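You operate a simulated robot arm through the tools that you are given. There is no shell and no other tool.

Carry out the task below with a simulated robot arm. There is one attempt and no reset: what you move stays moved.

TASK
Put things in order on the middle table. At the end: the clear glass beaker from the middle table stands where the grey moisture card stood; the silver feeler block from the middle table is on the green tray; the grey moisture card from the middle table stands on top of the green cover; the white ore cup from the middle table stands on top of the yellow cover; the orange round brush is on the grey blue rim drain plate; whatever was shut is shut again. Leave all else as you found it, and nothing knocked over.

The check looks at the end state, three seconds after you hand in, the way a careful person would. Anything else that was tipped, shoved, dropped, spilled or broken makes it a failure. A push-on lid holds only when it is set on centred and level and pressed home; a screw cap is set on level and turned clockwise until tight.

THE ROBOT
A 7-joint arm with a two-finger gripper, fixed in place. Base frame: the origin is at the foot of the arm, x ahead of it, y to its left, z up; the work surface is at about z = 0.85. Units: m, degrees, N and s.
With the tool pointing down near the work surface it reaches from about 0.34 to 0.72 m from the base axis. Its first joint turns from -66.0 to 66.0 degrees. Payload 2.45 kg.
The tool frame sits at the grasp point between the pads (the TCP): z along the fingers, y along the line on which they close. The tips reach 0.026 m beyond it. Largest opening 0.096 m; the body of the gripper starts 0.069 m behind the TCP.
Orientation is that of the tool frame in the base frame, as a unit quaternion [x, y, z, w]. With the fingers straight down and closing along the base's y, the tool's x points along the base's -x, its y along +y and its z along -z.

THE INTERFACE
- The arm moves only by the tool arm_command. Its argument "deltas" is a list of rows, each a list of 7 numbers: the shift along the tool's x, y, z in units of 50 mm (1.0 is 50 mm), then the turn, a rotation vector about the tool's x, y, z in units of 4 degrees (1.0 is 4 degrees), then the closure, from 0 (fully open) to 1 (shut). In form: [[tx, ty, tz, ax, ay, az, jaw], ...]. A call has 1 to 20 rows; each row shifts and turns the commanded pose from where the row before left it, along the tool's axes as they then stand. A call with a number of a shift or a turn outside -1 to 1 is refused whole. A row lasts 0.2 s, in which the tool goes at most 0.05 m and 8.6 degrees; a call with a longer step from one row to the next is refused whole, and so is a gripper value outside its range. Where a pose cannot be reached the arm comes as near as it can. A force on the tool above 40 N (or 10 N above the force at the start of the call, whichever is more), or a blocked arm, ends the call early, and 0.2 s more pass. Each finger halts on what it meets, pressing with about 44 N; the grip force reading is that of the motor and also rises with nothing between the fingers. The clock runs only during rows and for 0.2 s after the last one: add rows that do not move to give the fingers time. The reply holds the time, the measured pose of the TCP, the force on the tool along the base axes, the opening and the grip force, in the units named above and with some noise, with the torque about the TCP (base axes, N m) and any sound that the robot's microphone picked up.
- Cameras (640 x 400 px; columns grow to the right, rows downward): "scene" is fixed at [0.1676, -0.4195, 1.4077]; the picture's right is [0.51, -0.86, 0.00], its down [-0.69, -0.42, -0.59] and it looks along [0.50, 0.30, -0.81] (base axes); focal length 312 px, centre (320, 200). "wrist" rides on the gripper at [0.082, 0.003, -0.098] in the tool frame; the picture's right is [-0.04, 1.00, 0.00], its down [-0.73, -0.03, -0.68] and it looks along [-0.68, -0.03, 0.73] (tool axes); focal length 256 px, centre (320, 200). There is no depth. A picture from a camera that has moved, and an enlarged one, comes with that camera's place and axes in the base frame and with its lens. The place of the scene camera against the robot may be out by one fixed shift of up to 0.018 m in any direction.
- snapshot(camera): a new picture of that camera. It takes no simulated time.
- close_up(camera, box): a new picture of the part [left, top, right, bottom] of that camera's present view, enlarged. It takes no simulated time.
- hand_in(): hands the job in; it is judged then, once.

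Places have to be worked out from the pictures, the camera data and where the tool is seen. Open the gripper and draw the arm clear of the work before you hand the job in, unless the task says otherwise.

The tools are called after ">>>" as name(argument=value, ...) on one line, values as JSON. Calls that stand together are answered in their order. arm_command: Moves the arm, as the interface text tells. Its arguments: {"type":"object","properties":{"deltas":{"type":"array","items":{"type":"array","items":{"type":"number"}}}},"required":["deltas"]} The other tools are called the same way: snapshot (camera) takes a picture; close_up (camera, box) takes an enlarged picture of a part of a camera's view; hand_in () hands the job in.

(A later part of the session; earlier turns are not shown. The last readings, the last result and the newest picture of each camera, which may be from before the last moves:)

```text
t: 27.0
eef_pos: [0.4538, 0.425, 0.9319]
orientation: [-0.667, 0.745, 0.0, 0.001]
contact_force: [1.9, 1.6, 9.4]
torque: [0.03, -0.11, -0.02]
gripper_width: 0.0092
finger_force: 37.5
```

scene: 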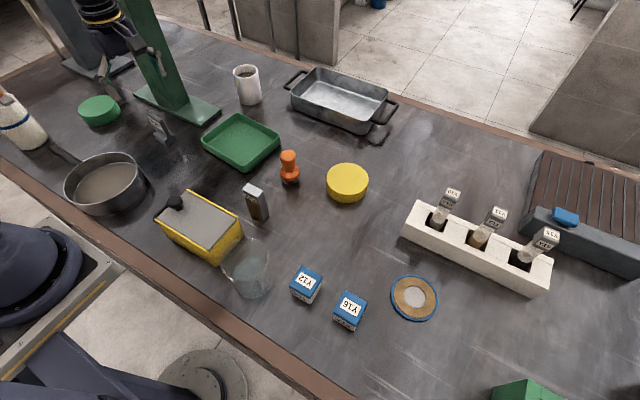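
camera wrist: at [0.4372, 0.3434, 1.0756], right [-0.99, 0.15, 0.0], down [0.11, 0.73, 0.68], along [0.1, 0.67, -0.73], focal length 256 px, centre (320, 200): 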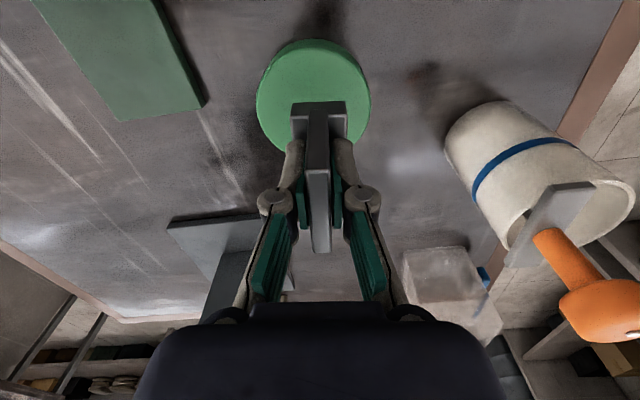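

>>> arm_command(deltas=[[0, 0, -0.01, 0, 0, 0, 1], [0, 0, 0, 0, 0, 0, 0.88], [0, 0, 0, 0, 0, 0, 0.85], [0, 0, 0, 0, 0, 0, 0.8], [0, 0, 0, 0, 0, 0, 0.75], [0, 0, 0, 0, 0, 0, 0.7], [0, 0, 0, 0, 0, 0, 0.6], [0, 0, 0, 0, 0, 0, 0.6]])

>>> snapshot(camera="wrist")

>>> close_up(camera="scene", box=[60, 60, 140, 140])

```text
t: 28.8
eef_pos: [0.4532, 0.4244, 0.9327]
orientation: [-0.667, 0.745, 0.0, -0.001]
contact_force: [-0.2, -0.5, 0.3]
torque: [0.0, -0.01, 0.02]
gripper_width: 0.0384
finger_force: 0.1
```

```text
taken
camera wrist: at [0.4417, 0.3429, 1.0307], right [-0.99, 0.15, 0.0], down [0.11, 0.73, 0.68], along [0.1, 0.67, -0.73], focal length 256 px, centre (320, 200)
```

wrist: 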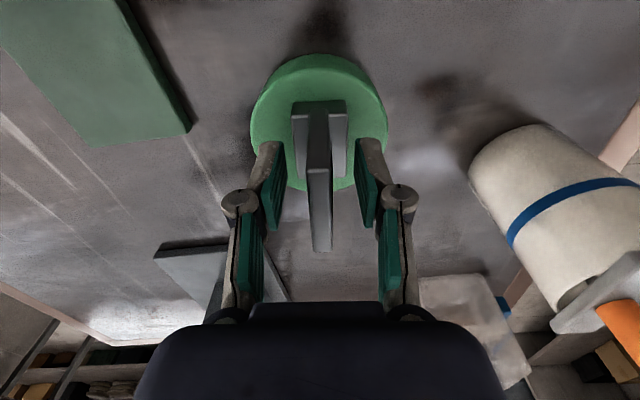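

```text
5.00 times, centred on (100, 100) of scene
camera zoom: at [0.1676, -0.4195, 1.4077], right [0.51, -0.86, 0.0], down [-0.69, -0.42, -0.59], along [0.5, 0.3, -0.81], focal length 1561 px, centre (1420, 700)
```

zoom: 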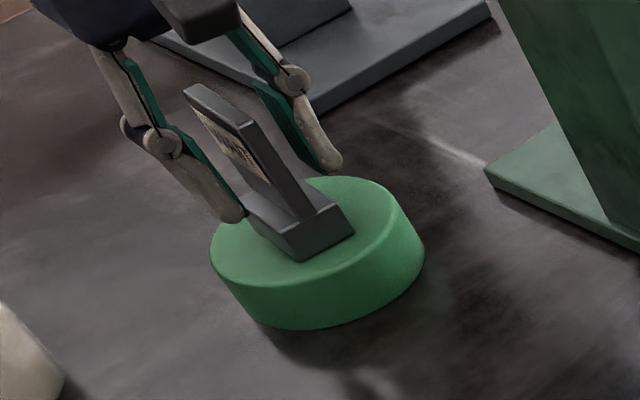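

The card stands upright on the green cover and is released. I'll withdraw straight up, then open the jaws fully.

>>> arm_command(deltas=[[0, 0, -0.2, 0, 0, 0, 0.6], [0, 0, -0.5, 0, 0, 0, 0.6], [0, 0, -0.7, 0, 0, 0, 0.6], [0, 0, -0.8, 0, 0, 0, 0.3], [0, 0, 0, 0, 0, 0, 0]])

>>> snapshot(camera="wrist")

>>> close_up(camera="scene", box=[40, 30, 220, 160])

```text
t: 30.0
eef_pos: [0.4537, 0.4231, 1.043]
orientation: [-0.666, 0.746, 0.0, -0.001]
contact_force: [-0.2, -0.7, -0.4]
torque: [0.02, 0.0, 0.03]
gripper_width: 0.089
finger_force: 0.1
```

```text
taken
camera wrist: at [0.4416, 0.3435, 1.1408], right [-0.99, 0.15, 0.0], down [0.11, 0.73, 0.68], along [0.1, 0.67, -0.73], focal length 256 px, centre (320, 200)
```

wrist: 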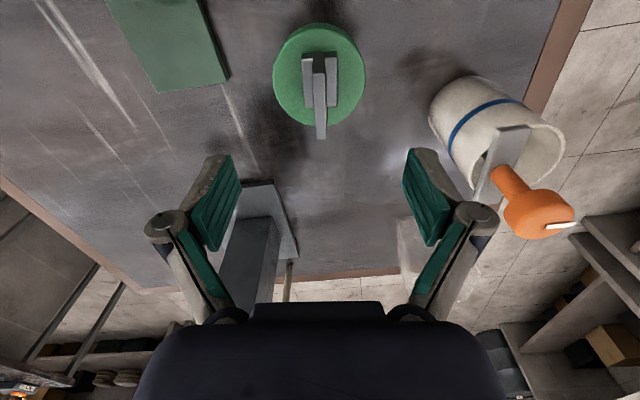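

```text
3.08 times, centred on (130, 95) of scene
camera zoom: at [0.1676, -0.4195, 1.4077], right [0.51, -0.86, 0.0], down [-0.69, -0.42, -0.59], along [0.5, 0.3, -0.81], focal length 960 px, centre (905, 523)
```

zoom: 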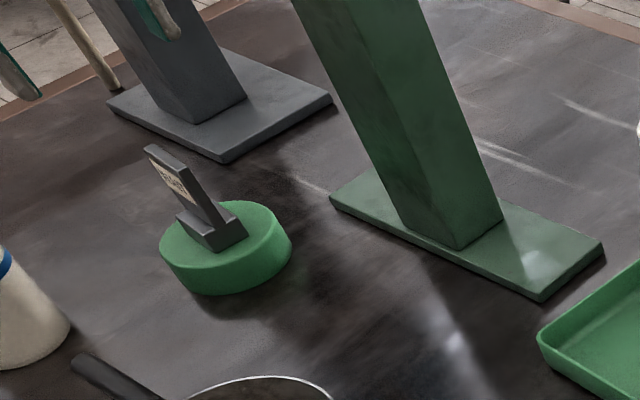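

The card stands well. Next is the beaker. I'll carry the open gripper across the table at z ≈ 1.05 and view the beaker from its right side with the present tool yaw.

>>> arm_command(deltas=[[0.845, 0.033, -0.05, 0, 0, 0, 0], [0.845, 0.033, -0.05, 0, 0, 0, 0], [0.845, 0.033, -0.05, 0, 0, 0, 0], [0.845, 0.033, 0, 0, 0, 0, 0], [0.845, 0.033, 0, 0, 0, 0, 0], [0.845, 0.033, 0, 0, 0, 0, 0], [0.845, 0.033, 0, 0, 0, 0, 0], [0.845, 0.033, 0, 0, 0, 0, 0], [0.845, 0.033, 0, 0, 0, 0, 0], [0.845, 0.033, 0, 0, 0, 0, 0], [0.845, 0.033, 0, 0, 0, 0, 0], [0.845, 0.033, 0, 0, 0, 0, 0], [0.845, 0.033, 0, 0, 0, 0, 0], [0.845, 0.033, 0, 0, 0, 0, 0], [0.845, 0.033, 0, 0, 0, 0, 0], [0.845, 0.033, 0, 0, 0, 0, 0], [0.845, 0.033, 0, 0, 0, 0, 0], [0.845, 0.033, 0, 0, 0, 0, 0], [0, 0, 0, 0, 0, 0, 0], [0, 0, 0, 0, 0, 0, 0]])

>>> snapshot(camera="wrist")

>>> snapshot(camera="scene")

```text
t: 34.2
eef_pos: [0.3388, -0.3295, 1.0501]
orientation: [-0.667, 0.745, 0.0, 0.0]
contact_force: [-0.5, 0.3, -0.2]
torque: [0.03, -0.06, 0.01]
gripper_width: 0.0957
finger_force: 0.0
```

```text
taken
camera wrist: at [0.326, -0.4102, 1.1482], right [-0.99, 0.15, 0.0], down [0.11, 0.73, 0.68], along [0.1, 0.67, -0.73], focal length 256 px, centre (320, 200)
```

wrist: 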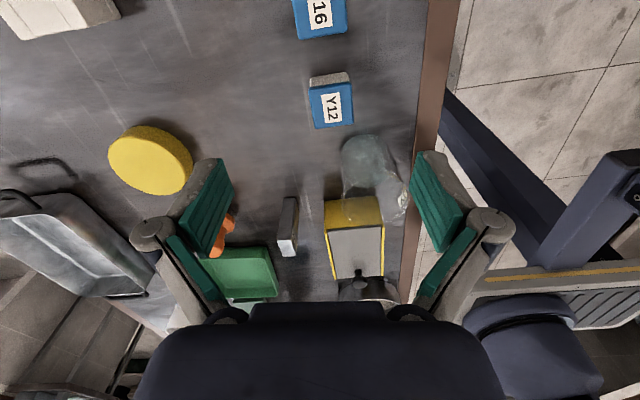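

```text
taken
```

scene: 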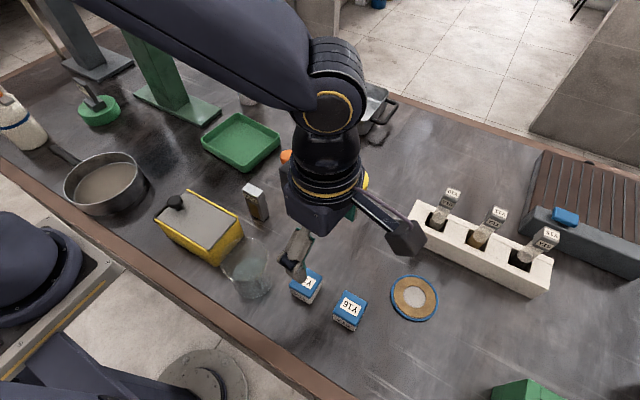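

>>> close_up(camera="wrist", box=[290, 110, 440, 300])

>>> close_up(camera="scene", box=[200, 215, 300, 315])

>>> close_up(camera="wrist", box=[290, 0, 440, 130])

```text
2.11 times, centred on (365, 205) of wrist
camera zoom: at [0.326, -0.4102, 1.1482], right [-0.99, 0.15, 0.0], down [0.11, 0.73, 0.68], along [0.1, 0.67, -0.73], focal length 539 px, centre (225, 190)
```

zoom: 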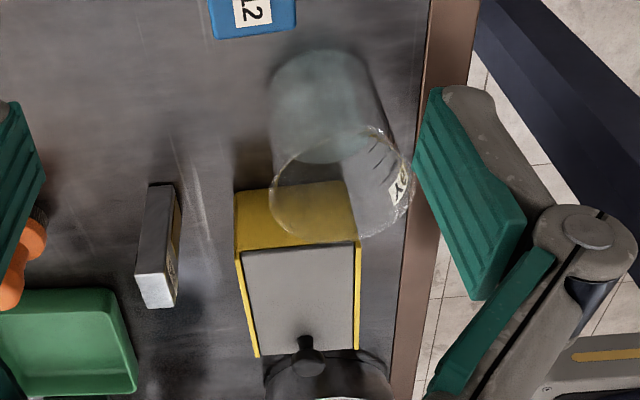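

```text
4.00 times, centred on (250, 265) of scene
camera zoom: at [0.1675, -0.4195, 1.4077], right [0.51, -0.86, 0.0], down [-0.69, -0.42, -0.59], along [0.5, 0.3, -0.81], focal length 1248 px, centre (600, -60)
```

zoom: 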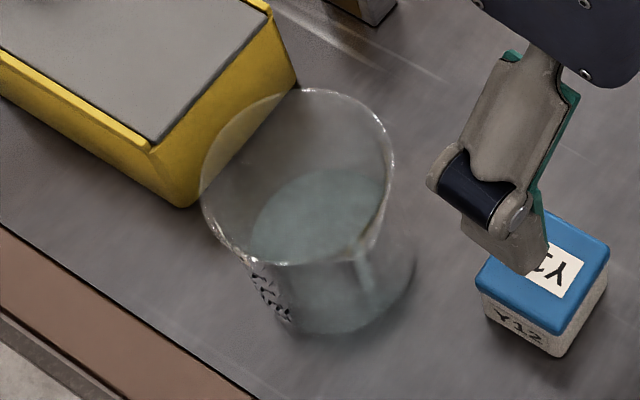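

```text
3.08 times, centred on (365, 65) of wrist
camera zoom: at [0.326, -0.4102, 1.1482], right [-0.99, 0.15, 0.0], down [0.11, 0.73, 0.68], along [0.1, 0.67, -0.73], focal length 788 px, centre (182, 615)
```

zoom: 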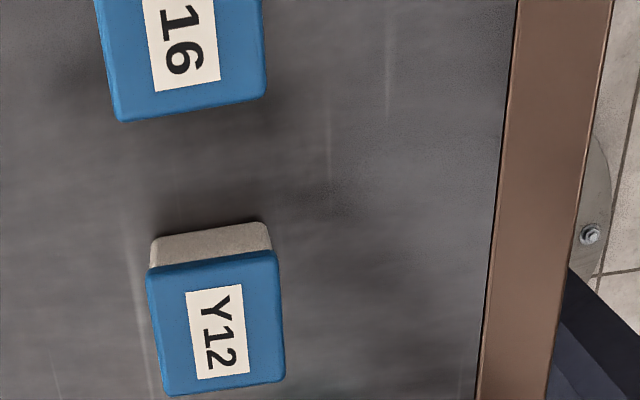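

The beaker is part-filled. I judge its centre at about (0.2955, −0.2115), body diameter 67–70 mm, rim at z ≈ 0.94. The yellow box is 40 mm to its left, so closing along x is the clear direction. I'll hover over it at z ≈ 1.0 and verify.

>>> arm_command(deltas=[[-0.5, 0.25, 0, 0, 0, 0, 0], [-0.5, 0.25, 0.2, 0, 0, 0, 0], [-0.5, 0.25, 0.3, 0, 0, 0, 0], [-0.5, 0.25, 0.3, 0, 0, 0, 0], [-0.25, 0.12, 0.2, 0, 0, 0, 0], [0, 0, 0, 0, 0, 0, 0], [0, 0, 0, 0, 0, 0, 0]])

>>> snapshot(camera="wrist")

>>> snapshot(camera="scene")

```text
t: 35.8
eef_pos: [0.2947, -0.2092, 1.0]
orientation: [-0.667, 0.745, 0.0, 0.0]
contact_force: [0.0, 0.3, -0.5]
torque: [0.0, 0.02, -0.02]
gripper_width: 0.096
finger_force: 0.1
```

```text
taken
camera wrist: at [0.2835, -0.2908, 1.098], right [-0.99, 0.15, 0.0], down [0.11, 0.73, 0.68], along [0.1, 0.67, -0.73], focal length 256 px, centre (320, 200)
```

wrist: 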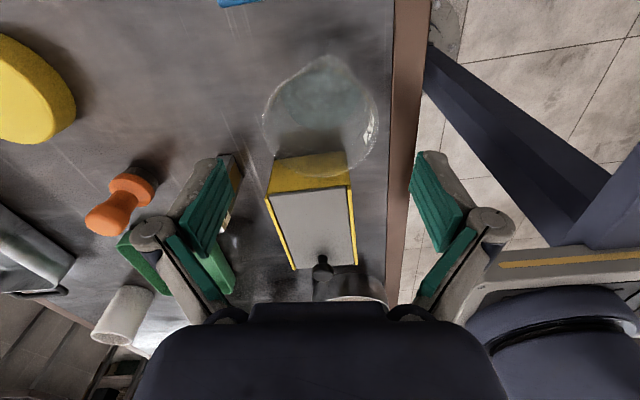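

```text
taken
```

scene: 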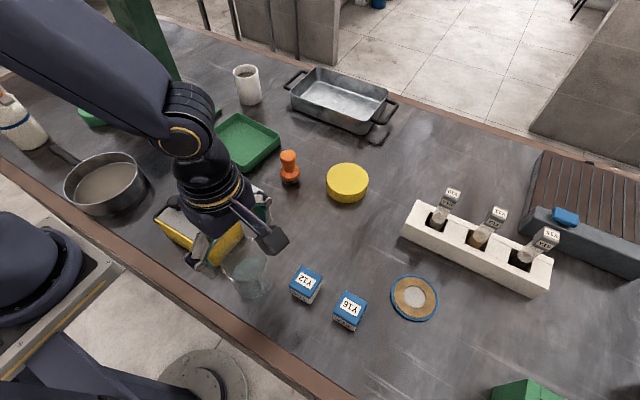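

>>> close_up(camera="wrist", box=[240, 40, 400, 190])

```text
2.67 times, centred on (320, 115) of wrist
camera zoom: at [0.2835, -0.2908, 1.098], right [-0.99, 0.15, 0.0], down [0.11, 0.73, 0.68], along [0.1, 0.67, -0.73], focal length 683 px, centre (320, 427)
```

zoom: 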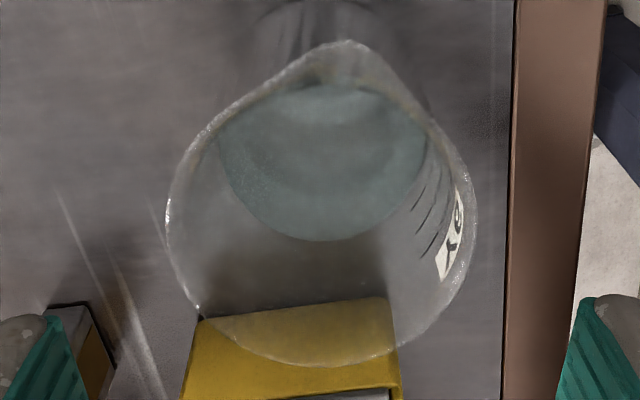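

The rim spans symmetrically about the tool's centre line, so the beaker is well centred under the TCP. I'll descend around it to z ≈ 0.888 with the jaws open.

>>> arm_command(deltas=[[0, -0.01, 0.4, 0, 0, 0, 0], [0, 0, 0.4, 0, 0, 0, 0], [0, 0, 0.4, 0, 0, 0, 0], [0, 0, 0.4, 0, 0, 0, 0], [0, 0, 0.3, 0, 0, 0, 0], [0, 0, 0.2, 0, 0, 0, 0], [0, 0, 0.1, 0, 0, 0, 0], [0, 0, 0, 0, 0, 0, 0]])

>>> snapshot(camera="wrist")

>>> close_up(camera="scene", box=[160, 180, 320, 310])

```text
t: 37.6
eef_pos: [0.2958, -0.2102, 0.8904]
orientation: [-0.666, 0.746, -0.001, 0.0]
contact_force: [-2.0, 0.3, 3.5]
torque: [0.0, -0.01, 0.0]
gripper_width: 0.0961
finger_force: 0.0
```

```text
taken
camera wrist: at [0.2836, -0.2911, 0.9882], right [-0.99, 0.15, 0.0], down [0.11, 0.73, 0.68], along [0.1, 0.67, -0.73], focal length 256 px, centre (320, 200)
```

wrist: 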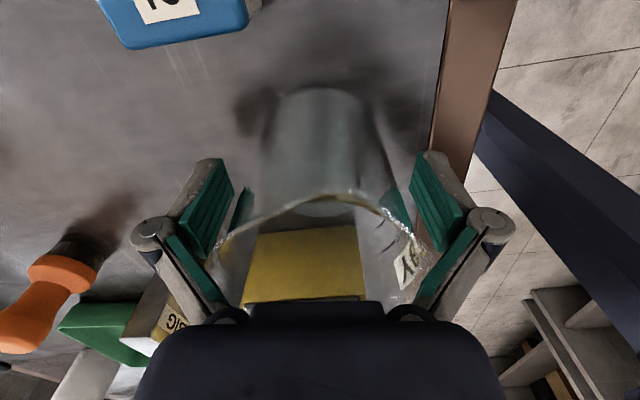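

```text
3.08 times, centred on (240, 245) of scene
camera zoom: at [0.1675, -0.4194, 1.4077], right [0.51, -0.86, 0.0], down [-0.69, -0.42, -0.59], along [0.5, 0.3, -0.81], focal length 960 px, centre (566, 62)
```

zoom: 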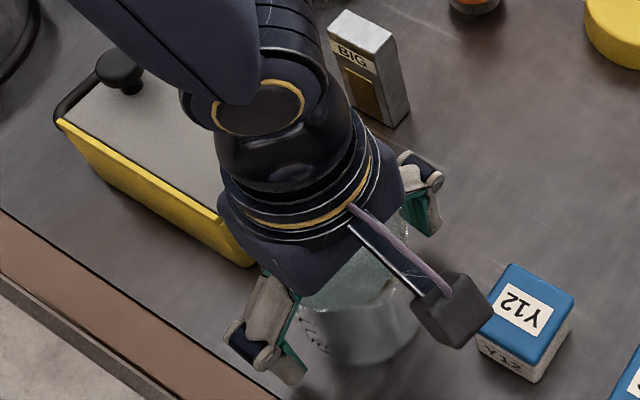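

There is a small force reading (3.5 N). I'll take a still reading to see whether it's just motion noise before closing.

>>> arm_command(deltas=[[0, 0, 0, 0, 0, 0, 0], [0, 0, 0, 0, 0, 0, 0]])

>>> close_up(camera="wrist", box=[190, 150, 450, 310])

```text
t: 38.2
eef_pos: [0.2965, -0.21, 0.8903]
orientation: [-0.667, 0.745, 0.0, 0.0]
contact_force: [-0.2, 0.9, 0.2]
torque: [-0.02, -0.05, 0.03]
gripper_width: 0.096
finger_force: 0.1
```

```text
2.46 times, centred on (320, 230) of wrist
camera zoom: at [0.2837, -0.2912, 0.9882], right [-0.99, 0.15, 0.0], down [0.11, 0.73, 0.68], along [0.1, 0.67, -0.73], focal length 630 px, centre (320, 126)
```

zoom: 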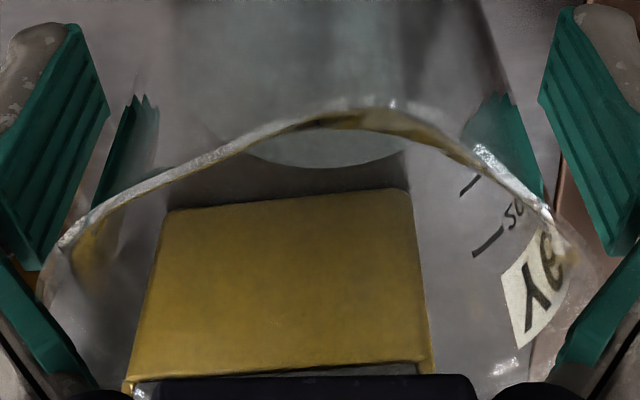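

Forces are nil. I'll close gently in stages toward the expected 70 mm width.

>>> arm_command(deltas=[[0, 0, 0, 0, 0, 0, 0.1], [0, 0, 0, 0, 0, 0, 0.18], [0, 0, 0, 0, 0, 0, 0.22], [0, 0, 0, 0, 0, 0, 0.22]])

```text
t: 38.9
eef_pos: [0.2953, -0.2103, 0.8926]
orientation: [-0.667, 0.745, -0.001, -0.001]
contact_force: [-8.8, 6.0, 50.8]
torque: [0.0, -0.1, 0.31]
gripper_width: 0.0883
finger_force: 44.4
stopped in row 3: the force on the tool passed its limit at 42 N (the readings are from after the stop); the commanded pose is now the measured one
```

The jaws met something already at 88 mm with a strong upward force. The inner finger links above the pads must have touched the flared rim, so I was too deep. I'll reopen at once and then go up so that the rim lies within the pads.

>>> arm_command(deltas=[[0, 0, 0, 0, 0, 0, 0], [0, 0, 0, 0, 0, 0, 0]])

>>> snapshot(camera="wrist")

```text
t: 39.5
eef_pos: [0.2952, -0.2103, 0.8915]
orientation: [-0.666, 0.746, -0.001, 0.0]
contact_force: [0.0, 1.1, -1.1]
torque: [0.01, 0.0, -0.02]
gripper_width: 0.0959
finger_force: 0.0
```

```text
taken
camera wrist: at [0.284, -0.2915, 0.989], right [-0.99, 0.15, 0.0], down [0.11, 0.73, 0.68], along [0.1, 0.67, -0.73], focal length 256 px, centre (320, 200)
```

wrist: 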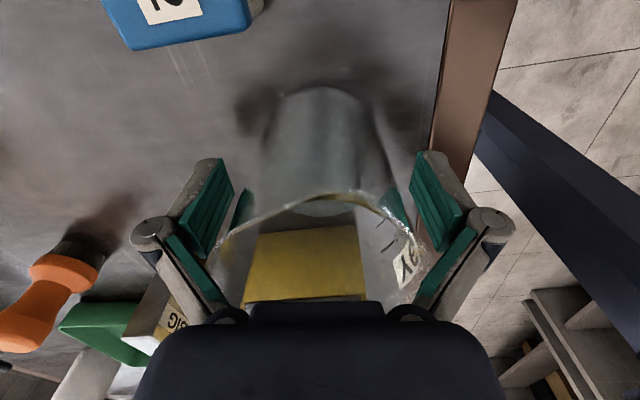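

The beaker is unharmed and in place. I'll raise the hand to z ≈ 0.924 and look again.

>>> arm_command(deltas=[[0, 0, -0.2, 0, 0, 0, 0], [0, 0, -0.3, 0, 0, 0, 0], [0, 0, -0.16, 0, 0, 0, 0], [0, 0, 0, 0, 0, 0, 0], [0, 0, 0, 0, 0, 0, 0]])

>>> snapshot(camera="wrist")

>>> close_up(camera="scene", box=[180, 190, 320, 310])

```text
t: 40.7
eef_pos: [0.2959, -0.2112, 0.9241]
orientation: [-0.666, 0.746, -0.001, 0.0]
contact_force: [-0.5, -0.1, -0.8]
torque: [0.01, -0.03, 0.02]
gripper_width: 0.0959
finger_force: 0.1
```

```text
taken
camera wrist: at [0.2843, -0.2914, 1.022], right [-0.99, 0.15, 0.0], down [0.11, 0.73, 0.68], along [0.1, 0.67, -0.74], focal length 256 px, centre (320, 200)
```

wrist: 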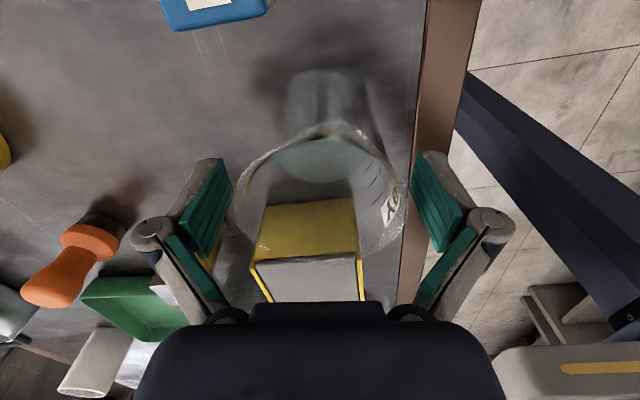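

```text
3.33 times, centred on (250, 250) of scene
camera zoom: at [0.1676, -0.4195, 1.4077], right [0.51, -0.86, 0.0], down [-0.69, -0.42, -0.59], along [0.5, 0.3, -0.81], focal length 1040 px, centre (553, 33)
```

zoom: 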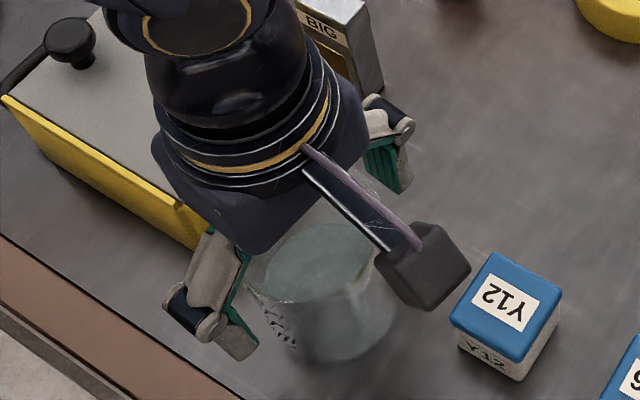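

The rim is now within the pads' height range and centred. I'll close gently in stages.

>>> arm_command(deltas=[[0, 0, 0, 0, 0, 0, 0.1], [0, 0, 0, 0, 0, 0, 0.15], [0, 0, 0, 0, 0, 0, 0.18], [0, 0, 0, 0, 0, 0, 0.19], [0, 0, 0, 0, 0, 0, 0.19]])

```text
t: 41.9
eef_pos: [0.2952, -0.2098, 0.9242]
orientation: [-0.667, 0.745, -0.001, 0.0]
contact_force: [-1.3, 0.1, 0.2]
torque: [-0.02, -0.01, -0.02]
gripper_width: 0.0774
finger_force: 0.2
```

Opening is 77 mm with no contact yet, and closure maps linearly to width. I'll continue in small steps.

>>> arm_command(deltas=[[0, 0, 0, 0, 0, 0, 0.21], [0, 0, 0, 0, 0, 0, 0.225], [0, 0, 0, 0, 0, 0, 0.225]])

```text
t: 42.7
eef_pos: [0.2958, -0.2116, 0.9238]
orientation: [-0.666, 0.746, -0.001, 0.0]
contact_force: [0.0, 0.5, -0.1]
torque: [0.04, 0.02, -0.02]
gripper_width: 0.0745
finger_force: 0.1
```

>>> arm_command(deltas=[[0, 0, 0, 0, 0, 0, 0.24], [0, 0, 0, 0, 0, 0, 0.255], [0, 0, 0, 0, 0, 0, 0.255]])

>>> close_up(camera="wrist", box=[200, 90, 440, 270])

```text
t: 43.5
eef_pos: [0.2965, -0.2105, 0.9243]
orientation: [-0.667, 0.745, 0.0, 0.001]
contact_force: [-0.8, 0.2, -0.6]
torque: [-0.02, 0.0, -0.03]
gripper_width: 0.0715
finger_force: 0.1
```

```text
2.22 times, centred on (320, 180) of wrist
camera zoom: at [0.2843, -0.2914, 1.0219], right [-0.99, 0.15, 0.0], down [0.11, 0.73, 0.68], along [0.1, 0.67, -0.74], focal length 569 px, centre (320, 244)
```

zoom: 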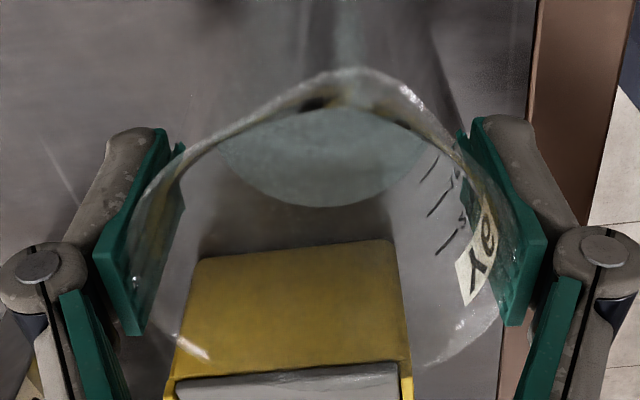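

>>> arm_command(deltas=[[0, 0, 0, 0, 0, 0, 0.27], [0, 0, 0, 0, 0, 0, 0.285], [0, 0, 0, 0, 0, 0, 0.285]])

```text
t: 44.3
eef_pos: [0.2968, -0.2108, 0.924]
orientation: [-0.667, 0.745, -0.001, 0.0]
contact_force: [-1.7, -0.3, 0.2]
torque: [0.0, 0.03, 0.01]
gripper_width: 0.0691
finger_force: 0.2
```

>>> arm_command(deltas=[[0, 0, 0, 0, 0, 0, 0.3], [0, 0, 0, 0, 0, 0, 0.315], [0, 0, 0, 0, 0, 0, 0.315]])

>>> close_up(camera="wrist", box=[200, 90, 440, 270])

```text
t: 45.1
eef_pos: [0.2969, -0.2103, 0.9245]
orientation: [-0.666, 0.746, -0.001, -0.001]
contact_force: [-1.3, 1.4, 7.5]
torque: [0.11, 0.11, 0.07]
gripper_width: 0.0684
finger_force: 44.6
```

```text
2.22 times, centred on (320, 180) of wrist
camera zoom: at [0.2843, -0.2914, 1.022], right [-0.99, 0.15, 0.0], down [0.11, 0.73, 0.68], along [0.1, 0.67, -0.74], focal length 569 px, centre (320, 244)
```

zoom: 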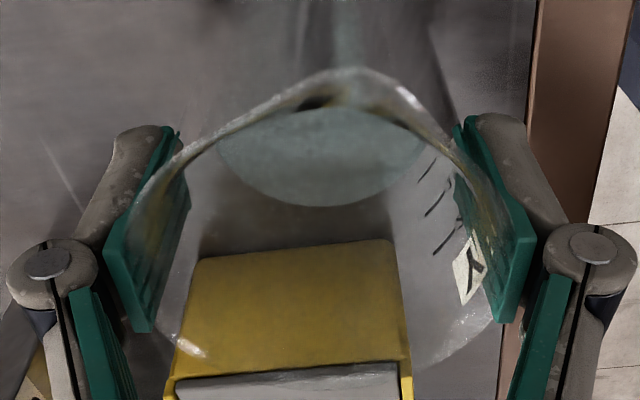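

The pads now grip at 68.4 mm with 44 N. I'll lift slowly by 10 mm and check that the beaker comes along.

>>> arm_command(deltas=[[0, 0, 0, 0, 0, 0, 0.34], [0, 0, -0.05, 0, 0, 0, 0.34], [0, 0, -0.1, 0, 0, 0, 0.34], [0, 0, -0.1, 0, 0, 0, 0.34], [0, 0, 0, 0, 0, 0, 0.34]])

>>> close_up(camera="wrist", box=[200, 90, 440, 270])

>>> close_up(camera="scene", box=[180, 190, 320, 310])

```text
t: 46.3
eef_pos: [0.2958, -0.2107, 0.9361]
orientation: [-0.666, 0.746, -0.001, 0.0]
contact_force: [-0.6, 0.3, -2.9]
torque: [0.03, 0.03, -0.02]
gripper_width: 0.0682
finger_force: 44.1
```

```text
2.22 times, centred on (320, 180) of wrist
camera zoom: at [0.284, -0.2913, 1.0344], right [-0.99, 0.15, 0.0], down [0.11, 0.73, 0.68], along [0.1, 0.67, -0.74], focal length 569 px, centre (320, 244)
```

zoom: 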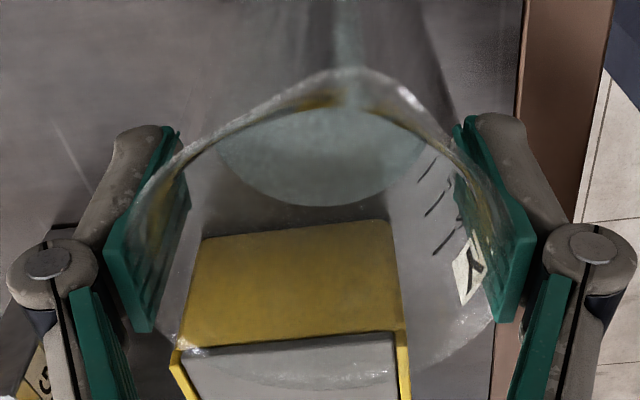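

```text
3.33 times, centred on (250, 250) of scene
camera zoom: at [0.1676, -0.4195, 1.4077], right [0.51, -0.86, 0.0], down [-0.69, -0.42, -0.59], along [0.5, 0.3, -0.81], focal length 1040 px, centre (553, 33)
```

zoom: 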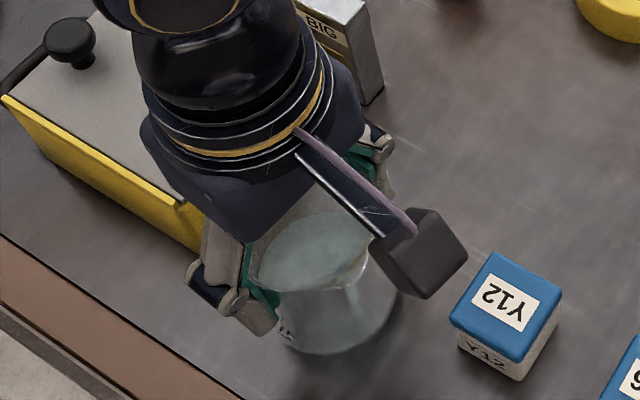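

The beaker lifted cleanly with the hand (about 0.3 kg). I'll lift it smoothly to carrying height.

>>> arm_command(deltas=[[0, 0, -0.1, 0, 0, 0, 0.34], [0, 0, -0.2, 0, 0, 0, 0.34], [0, 0, -0.3, 0, 0, 0, 0.34], [0, 0, -0.4, 0, 0, 0, 0.34], [0, 0, -0.4, 0, 0, 0, 0.34], [0, 0, -0.4, 0, 0, 0, 0.34], [0, 0, -0.3, 0, 0, 0, 0.34], [0, 0, -0.2, 0, 0, 0, 0.34], [0, 0, -0.1, 0, 0, 0, 0.34], [0, 0, -0.05, 0, 0, 0, 0.34], [0, 0, 0, 0, 0, 0, 0.34], [0, 0, 0, 0, 0, 0, 0.34]])

>>> snapshot(camera="wrist")

>>> snapshot(camera="scene")

```text
t: 48.9
eef_pos: [0.2955, -0.2098, 1.0589]
orientation: [-0.667, 0.745, -0.001, 0.0]
contact_force: [0.0, -0.6, -1.8]
torque: [-0.05, -0.01, 0.0]
gripper_width: 0.0682
finger_force: 43.8
```

```text
taken
camera wrist: at [0.2838, -0.2913, 1.1569], right [-0.99, 0.15, 0.0], down [0.11, 0.73, 0.68], along [0.1, 0.67, -0.74], focal length 256 px, centre (320, 200)
```

wrist: 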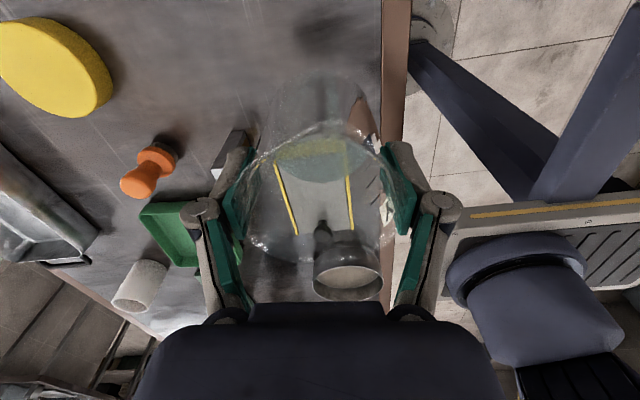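

```text
taken
```

scene: 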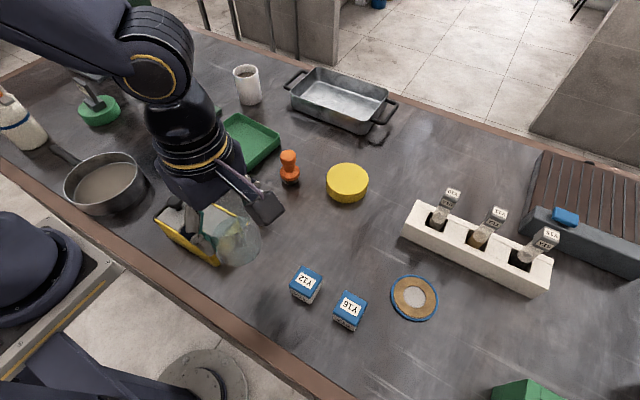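

The beaker hangs level and the liquid is in it. I'll carry it in a gently ramped straight line to above the card's old place, (0.476, 0.208).

>>> arm_command(deltas=[[-0.1155, -0.0354, 0, 0, 0, 0, 0.34], [-0.231, -0.0707, 0, 0, 0, 0, 0.34], [-0.3465, -0.1061, 0, 0, 0, 0, 0.34], [-0.462, -0.1414, 0, 0, 0, 0, 0.34], [-0.5775, -0.1768, 0, 0, 0, 0, 0.34], [-0.5775, -0.1768, 0, 0, 0, 0, 0.34], [-0.5775, -0.1768, 0, 0, 0, 0, 0.34], [-0.5775, -0.1768, 0, 0, 0, 0, 0.34], [-0.5775, -0.1768, 0, 0, 0, 0, 0.34], [-0.5775, -0.1768, 0, 0, 0, 0, 0.34], [-0.5775, -0.1768, 0, 0, 0, 0, 0.34], [-0.5775, -0.1768, 0, 0, 0, 0, 0.34], [-0.5775, -0.1768, 0, 0, 0, 0, 0.34], [-0.5775, -0.1768, 0, 0, 0, 0, 0.34], [-0.5775, -0.1768, 0, 0, 0, 0, 0.34], [-0.462, -0.1414, 0, 0, 0, 0, 0.34], [-0.3465, -0.1061, 0, 0, 0, 0, 0.34], [-0.231, -0.0707, 0, 0, 0, 0, 0.34], [-0.1155, -0.0354, 0, 0, 0, 0, 0.34], [-0.058, -0.018, 0, 0, 0, 0, 0.34]])

>>> snapshot(camera="wrist")

>>> snapshot(camera="scene")

```text
t: 53.1
eef_pos: [0.4774, 0.2083, 1.0592]
orientation: [-0.666, 0.746, -0.001, 0.0]
contact_force: [0.0, -0.2, -2.3]
torque: [0.01, -0.03, -0.01]
gripper_width: 0.0683
finger_force: 44.0
```

```text
taken
camera wrist: at [0.4649, 0.1278, 1.1568], right [-0.99, 0.15, 0.0], down [0.11, 0.73, 0.68], along [0.1, 0.67, -0.74], focal length 256 px, centre (320, 200)
```

wrist: 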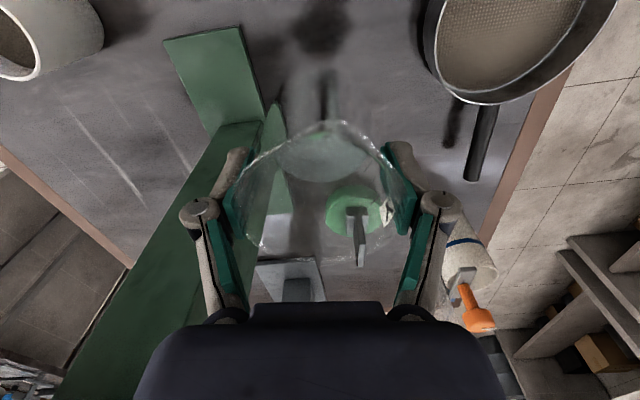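

```text
taken
```

scene: 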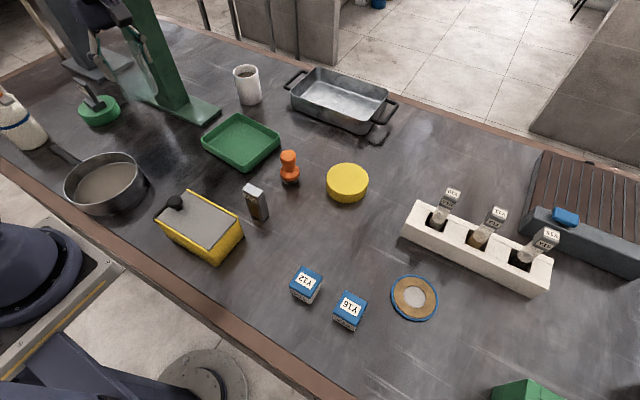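

The beaker is over its target. I'll lower it smoothly to about 4 mm above the table.

>>> arm_command(deltas=[[0, 0.02, 0.1, 0, 0, 0, 0.34], [0, 0, 0.2, 0, 0, 0, 0.34], [0, 0, 0.3, 0, 0, 0, 0.34], [0, 0, 0.4, 0, 0, 0, 0.34], [0, 0, 0.4, 0, 0, 0, 0.34], [0, 0, 0.4, 0, 0, 0, 0.34], [0, 0, 0.3, 0, 0, 0, 0.34], [0, 0, 0.2, 0, 0, 0, 0.34], [0, 0, 0.15, 0, 0, 0, 0.34], [0, 0, 0.1, 0, 0, 0, 0.34], [0, 0, 0.06, 0, 0, 0, 0.34], [0, 0, 0, 0, 0, 0, 0.34]])

>>> snapshot(camera="wrist")

>>> close_up(camera="scene", box=[90, 50, 230, 160])

```text
t: 55.7
eef_pos: [0.4759, 0.2079, 0.9282]
orientation: [-0.666, 0.746, -0.002, 0.0]
contact_force: [0.5, 0.0, -1.8]
torque: [0.0, -0.02, 0.04]
gripper_width: 0.068
finger_force: 43.5
```

```text
taken
camera wrist: at [0.4637, 0.1274, 1.0257], right [-0.99, 0.15, 0.0], down [0.11, 0.73, 0.68], along [0.1, 0.67, -0.74], focal length 256 px, centre (320, 200)
```

wrist: 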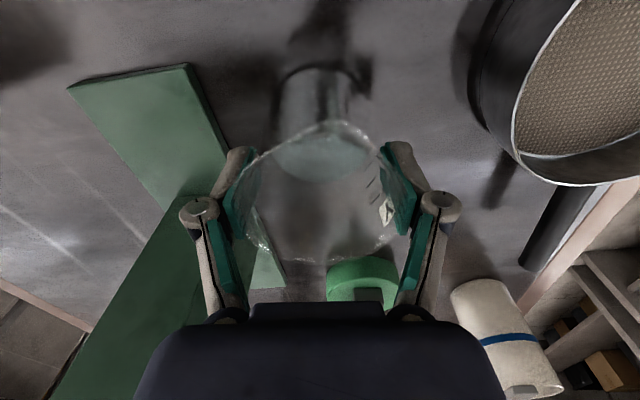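

```text
3.64 times, centred on (160, 105) of scene
camera zoom: at [0.1676, -0.4194, 1.4077], right [0.51, -0.86, 0.0], down [-0.69, -0.42, -0.59], along [0.5, 0.3, -0.81], focal length 1135 px, centre (902, 546)
```

zoom: 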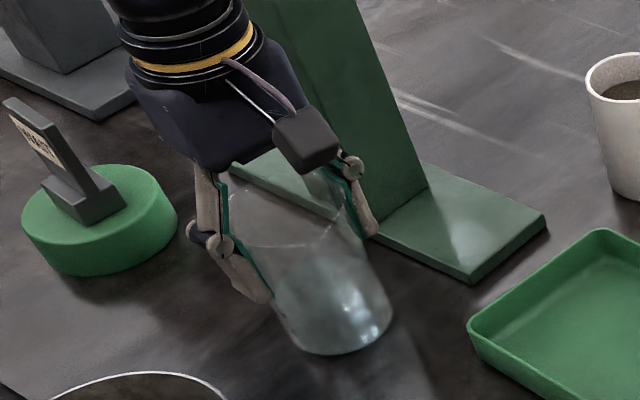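

It's 4 mm above the table. I'll set it down in small steps.

>>> arm_command(deltas=[[0, 0, 0.04, 0, 0, 0, 0.34], [0, 0, 0.03, 0, 0, 0, 0.34], [0, 0, 0, 0, 0, 0, 0.34]])

```text
t: 56.5
eef_pos: [0.4749, 0.2091, 0.9246]
orientation: [-0.667, 0.745, -0.001, 0.0]
contact_force: [-0.3, 0.4, -2.1]
torque: [0.0, 0.0, 0.0]
gripper_width: 0.0681
finger_force: 43.8
```

>>> arm_command(deltas=[[0, 0, 0.02, 0, 0, 0, 0.34], [0, 0, 0.01, 0, 0, 0, 0.34], [0, 0, 0, 0, 0, 0, 0.34]])

```text
t: 57.3
eef_pos: [0.4753, 0.2089, 0.9244]
orientation: [-0.668, 0.744, -0.001, 0.001]
contact_force: [-4.6, -2.4, 20.8]
torque: [-0.35, 0.22, 0.1]
gripper_width: 0.0682
finger_force: 43.9
```

The beaker is on the table. I'll relieve the pressure and open the jaws gradually.

>>> arm_command(deltas=[[0, 0, -0.02, 0, 0, 0, 0.34], [0, 0, 0, 0, 0, 0, 0.32], [0, 0, 0, 0, 0, 0, 0.29], [0, 0, 0, 0, 0, 0, 0.27], [0, 0, 0, 0, 0, 0, 0.25], [0, 0, 0, 0, 0, 0, 0.2], [0, 0, 0, 0, 0, 0, 0.12], [0, 0, 0, 0, 0, 0, 0], [0, 0, 0, 0, 0, 0, 0]])

>>> snapshot(camera="wrist")

```text
t: 59.3
eef_pos: [0.4765, 0.2092, 0.9236]
orientation: [-0.667, 0.745, -0.002, 0.0]
contact_force: [0.0, -0.2, 0.4]
torque: [-0.01, 0.03, 0.0]
gripper_width: 0.0959
finger_force: 0.1
```

```text
taken
camera wrist: at [0.4637, 0.1276, 1.0218], right [-0.99, 0.15, 0.0], down [0.11, 0.73, 0.68], along [0.1, 0.67, -0.74], focal length 256 px, centre (320, 200)
```

wrist: 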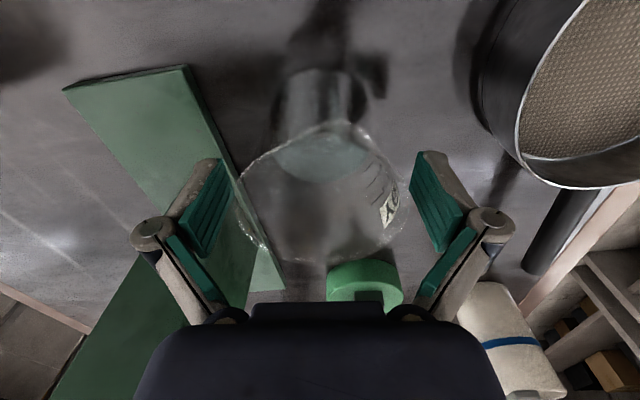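

Released; the beaker stands. I'll rise straight up, then look.

>>> arm_command(deltas=[[0, 0, -0.2, 0, 0, 0, 0], [0, 0, -0.4, 0, 0, 0, 0], [0, 0, -0.6, 0, 0, 0, 0], [0, 0, -0.6, 0, 0, 0, 0], [0, 0, -0.6, 0, 0, 0, 0], [0, 0, 0, 0, 0, 0, 0]])

>>> snapshot(camera="wrist")

>>> snapshot(camera="scene")

```text
t: 60.7
eef_pos: [0.4744, 0.2094, 1.0448]
orientation: [-0.666, 0.746, -0.001, 0.0]
contact_force: [0.5, 0.4, 0.0]
torque: [-0.01, 0.0, 0.0]
gripper_width: 0.0959
finger_force: 0.0
```

```text
taken
camera wrist: at [0.4628, 0.1276, 1.1429], right [-0.99, 0.15, 0.0], down [0.11, 0.73, 0.68], along [0.1, 0.67, -0.74], focal length 256 px, centre (320, 200)
```

wrist: 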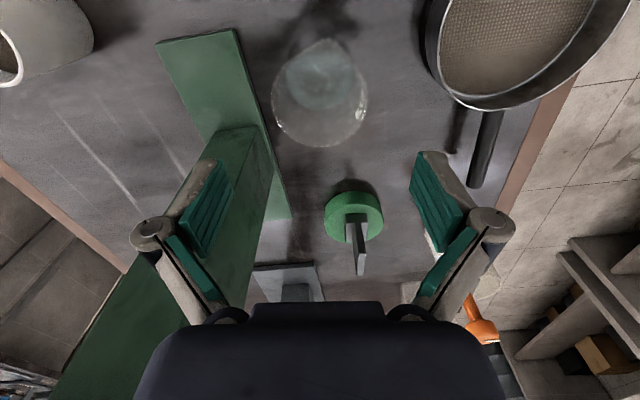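

```text
taken
```

scene: 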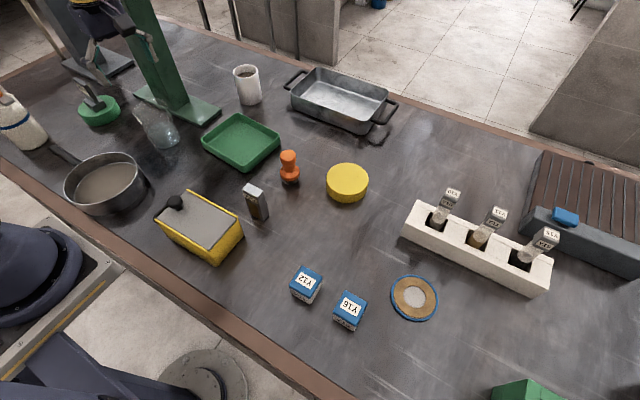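

The beaker stands at the card's old place. Next is the silver "BIG" block, judged at about (0.418, −0.131), roughly 18 × 38 mm and 82 mm tall. I'll move above it with the jaws partly open, trimming the yaw by 4° to match it.

>>> arm_command(deltas=[[0.688, 0.037, 0, 0, 0, 0, 0.2], [0.688, 0.037, 0, 0, 0, 0, 0.4], [0.688, 0.037, 0, 0, 0, 0, 0.4], [0.688, 0.037, 0, 0, 0, 0, 0.4], [0.688, 0.037, 0, 0, 0, 0, 0.4], [0.688, 0.037, 0, 0, 0, 0, 0.4], [0.688, 0.037, 0, 0, 0, 0, 0.4], [0.688, 0.037, 0, 0, 0, 0, 0.4], [0.688, 0.037, 0, 0, 0, 0, 0.4], [0.688, 0.037, 0, 0, 0, 0, 0.4], [0, 0, 0.2, 0, 0, -0.95, 0.4], [0, 0, 0, 0, 0, 0, 0.4], [0, 0, 0, 0, 0, 0, 0.4]])

>>> snapshot(camera="wrist")

>>> close_up(camera="scene", box=[90, 60, 310, 220])

```text
t: 63.5
eef_pos: [0.4191, -0.1322, 1.0337]
orientation: [-0.691, 0.723, -0.002, 0.0]
contact_force: [0.2, -0.3, -1.3]
torque: [0.02, 0.01, 0.01]
gripper_width: 0.0577
finger_force: 0.1
```

```text
taken
camera wrist: at [0.413, -0.2133, 1.1317], right [-1.0, 0.08, 0.0], down [0.06, 0.73, 0.68], along [0.06, 0.68, -0.74], focal length 256 px, centre (320, 200)
```

wrist: 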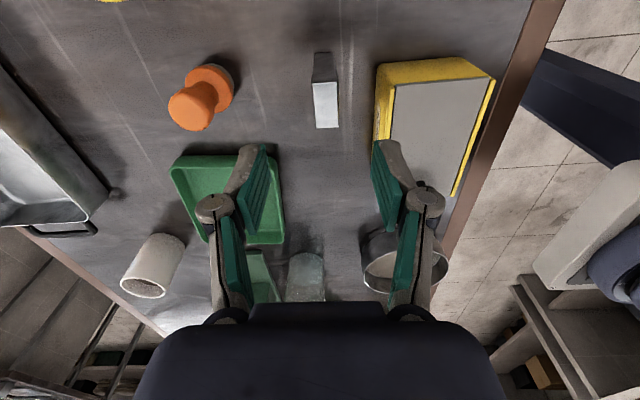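

```text
2.50 times, centred on (200, 140) of scene
camera zoom: at [0.1676, -0.4195, 1.4077], right [0.51, -0.86, 0.0], down [-0.69, -0.42, -0.59], along [0.5, 0.3, -0.81], focal length 780 px, centre (620, 350)
```

zoom: 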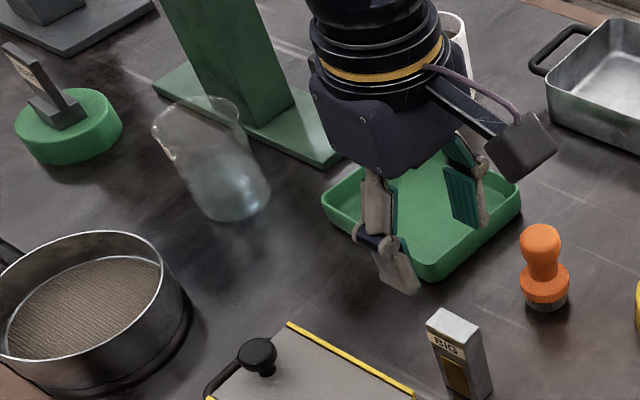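

>>> close_up(camera="wrist", box=[270, 30, 390, 150])

>>> close_up(camera="wrist", box=[150, 50, 310, 250])

```text
3.33 times, centred on (330, 90) of wrist
camera zoom: at [0.413, -0.2133, 1.1317], right [-1.0, 0.08, 0.0], down [0.06, 0.73, 0.68], along [0.06, 0.68, -0.74], focal length 853 px, centre (287, 567)
```

zoom: 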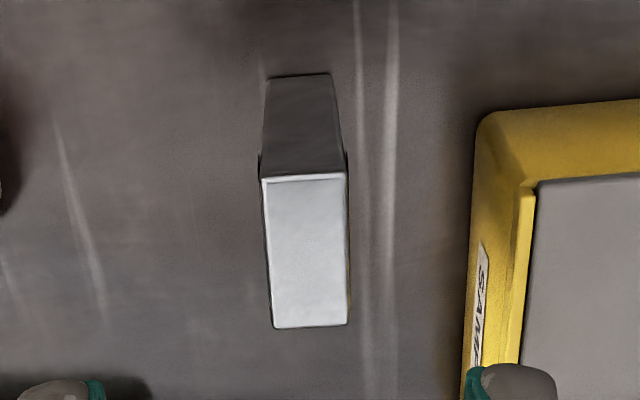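

```text
2.00 times, centred on (230, 150) of wrist
camera zoom: at [0.413, -0.2133, 1.1317], right [-1.0, 0.08, 0.0], down [0.06, 0.73, 0.68], along [0.06, 0.68, -0.74], focal length 512 px, centre (500, 300)
```

zoom: 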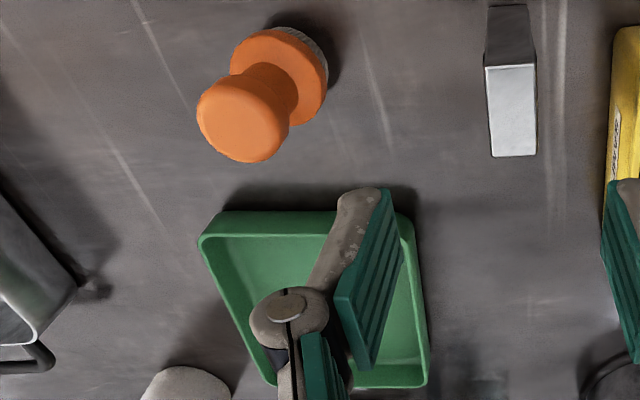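

The block's centre is (0.416, −0.1285), and it's aligned within 1° of the tool. I'll correct by 3–4 mm and descend to z ≈ 0.907, so its top stays within the pads.

>>> arm_command(deltas=[[-0.07, 0.07, 0.4, 0, 0, 0, 0.4], [0, 0, 0.6, 0, 0, 0, 0.4], [0, 0, 0.6, 0, 0, 0, 0.4], [0, 0, 0.5, 0, 0, 0, 0.4], [0, 0, 0.3, 0, 0, 0, 0.4], [0, 0, 0.13, 0, 0, 0, 0.4], [0, 0, 0, 0, 0, 0, 0.4]])

>>> snapshot(camera="wrist")

>>> close_up(camera="scene", box=[180, 120, 340, 250])

```text
t: 65.1
eef_pos: [0.4167, -0.1274, 0.9079]
orientation: [-0.691, 0.723, -0.002, -0.001]
contact_force: [0.7, -0.3, 0.7]
torque: [-0.01, -0.02, -0.01]
gripper_width: 0.0576
finger_force: 0.1
```

```text
taken
camera wrist: at [0.41, -0.2094, 1.0064], right [-1.0, 0.08, 0.0], down [0.06, 0.73, 0.68], along [0.06, 0.68, -0.74], focal length 256 px, centre (320, 200)
```

wrist: 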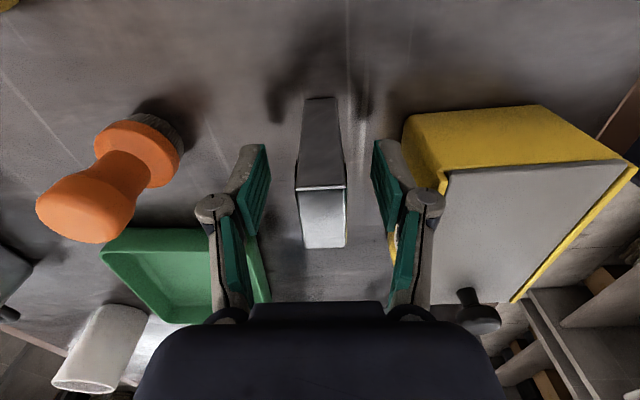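

```text
3.08 times, centred on (260, 185) of scene
camera zoom: at [0.1676, -0.4195, 1.4077], right [0.51, -0.86, 0.0], down [-0.69, -0.42, -0.59], along [0.5, 0.3, -0.81], focal length 960 px, centre (505, 246)
```

zoom: 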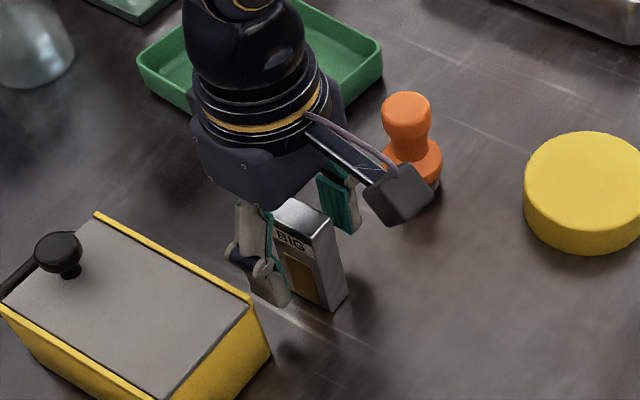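

The block is centred between the jaws, clear of the yellow box and the brush. I'll close on it and do a small test lift.

>>> arm_command(deltas=[[0, 0, 0, 0, 0, 0, 0.6], [0, 0, 0, 0, 0, 0, 0.75], [0, 0, 0, 0, 0, 0, 0.9], [0, 0, 0, 0, 0, 0, 0.95], [0, 0, 0, 0, 0, 0, 0.95], [0, 0, 0, 0, 0, 0, 0.95], [0, 0, -0.05, 0, 0, 0, 0.95], [0, 0, -0.15, 0, 0, 0, 0.95], [0, 0, -0.15, 0, 0, 0, 0.95], [0, 0, -0.05, 0, 0, 0, 0.95]])

>>> snapshot(camera="wrist")

>>> close_up(camera="scene", box=[180, 120, 340, 250])

```text
t: 67.3
eef_pos: [0.4164, -0.129, 0.9275]
orientation: [-0.691, 0.723, -0.001, 0.0]
contact_force: [-0.3, -0.3, -2.2]
torque: [0.03, -0.03, 0.0]
gripper_width: 0.0192
finger_force: 44.1
```

```text
taken
camera wrist: at [0.4099, -0.2093, 1.0262], right [-1.0, 0.08, 0.0], down [0.06, 0.73, 0.68], along [0.06, 0.68, -0.73], focal length 256 px, centre (320, 200)
```

wrist: 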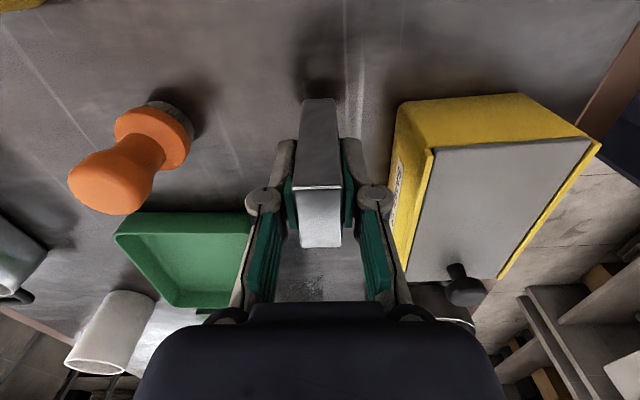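

```text
3.08 times, centred on (260, 185) of scene
camera zoom: at [0.1676, -0.4195, 1.4077], right [0.51, -0.86, 0.0], down [-0.69, -0.42, -0.59], along [0.5, 0.3, -0.81], focal length 960 px, centre (505, 246)
```

zoom: 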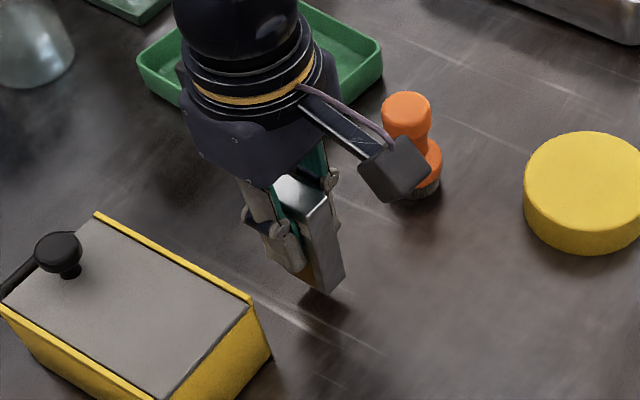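

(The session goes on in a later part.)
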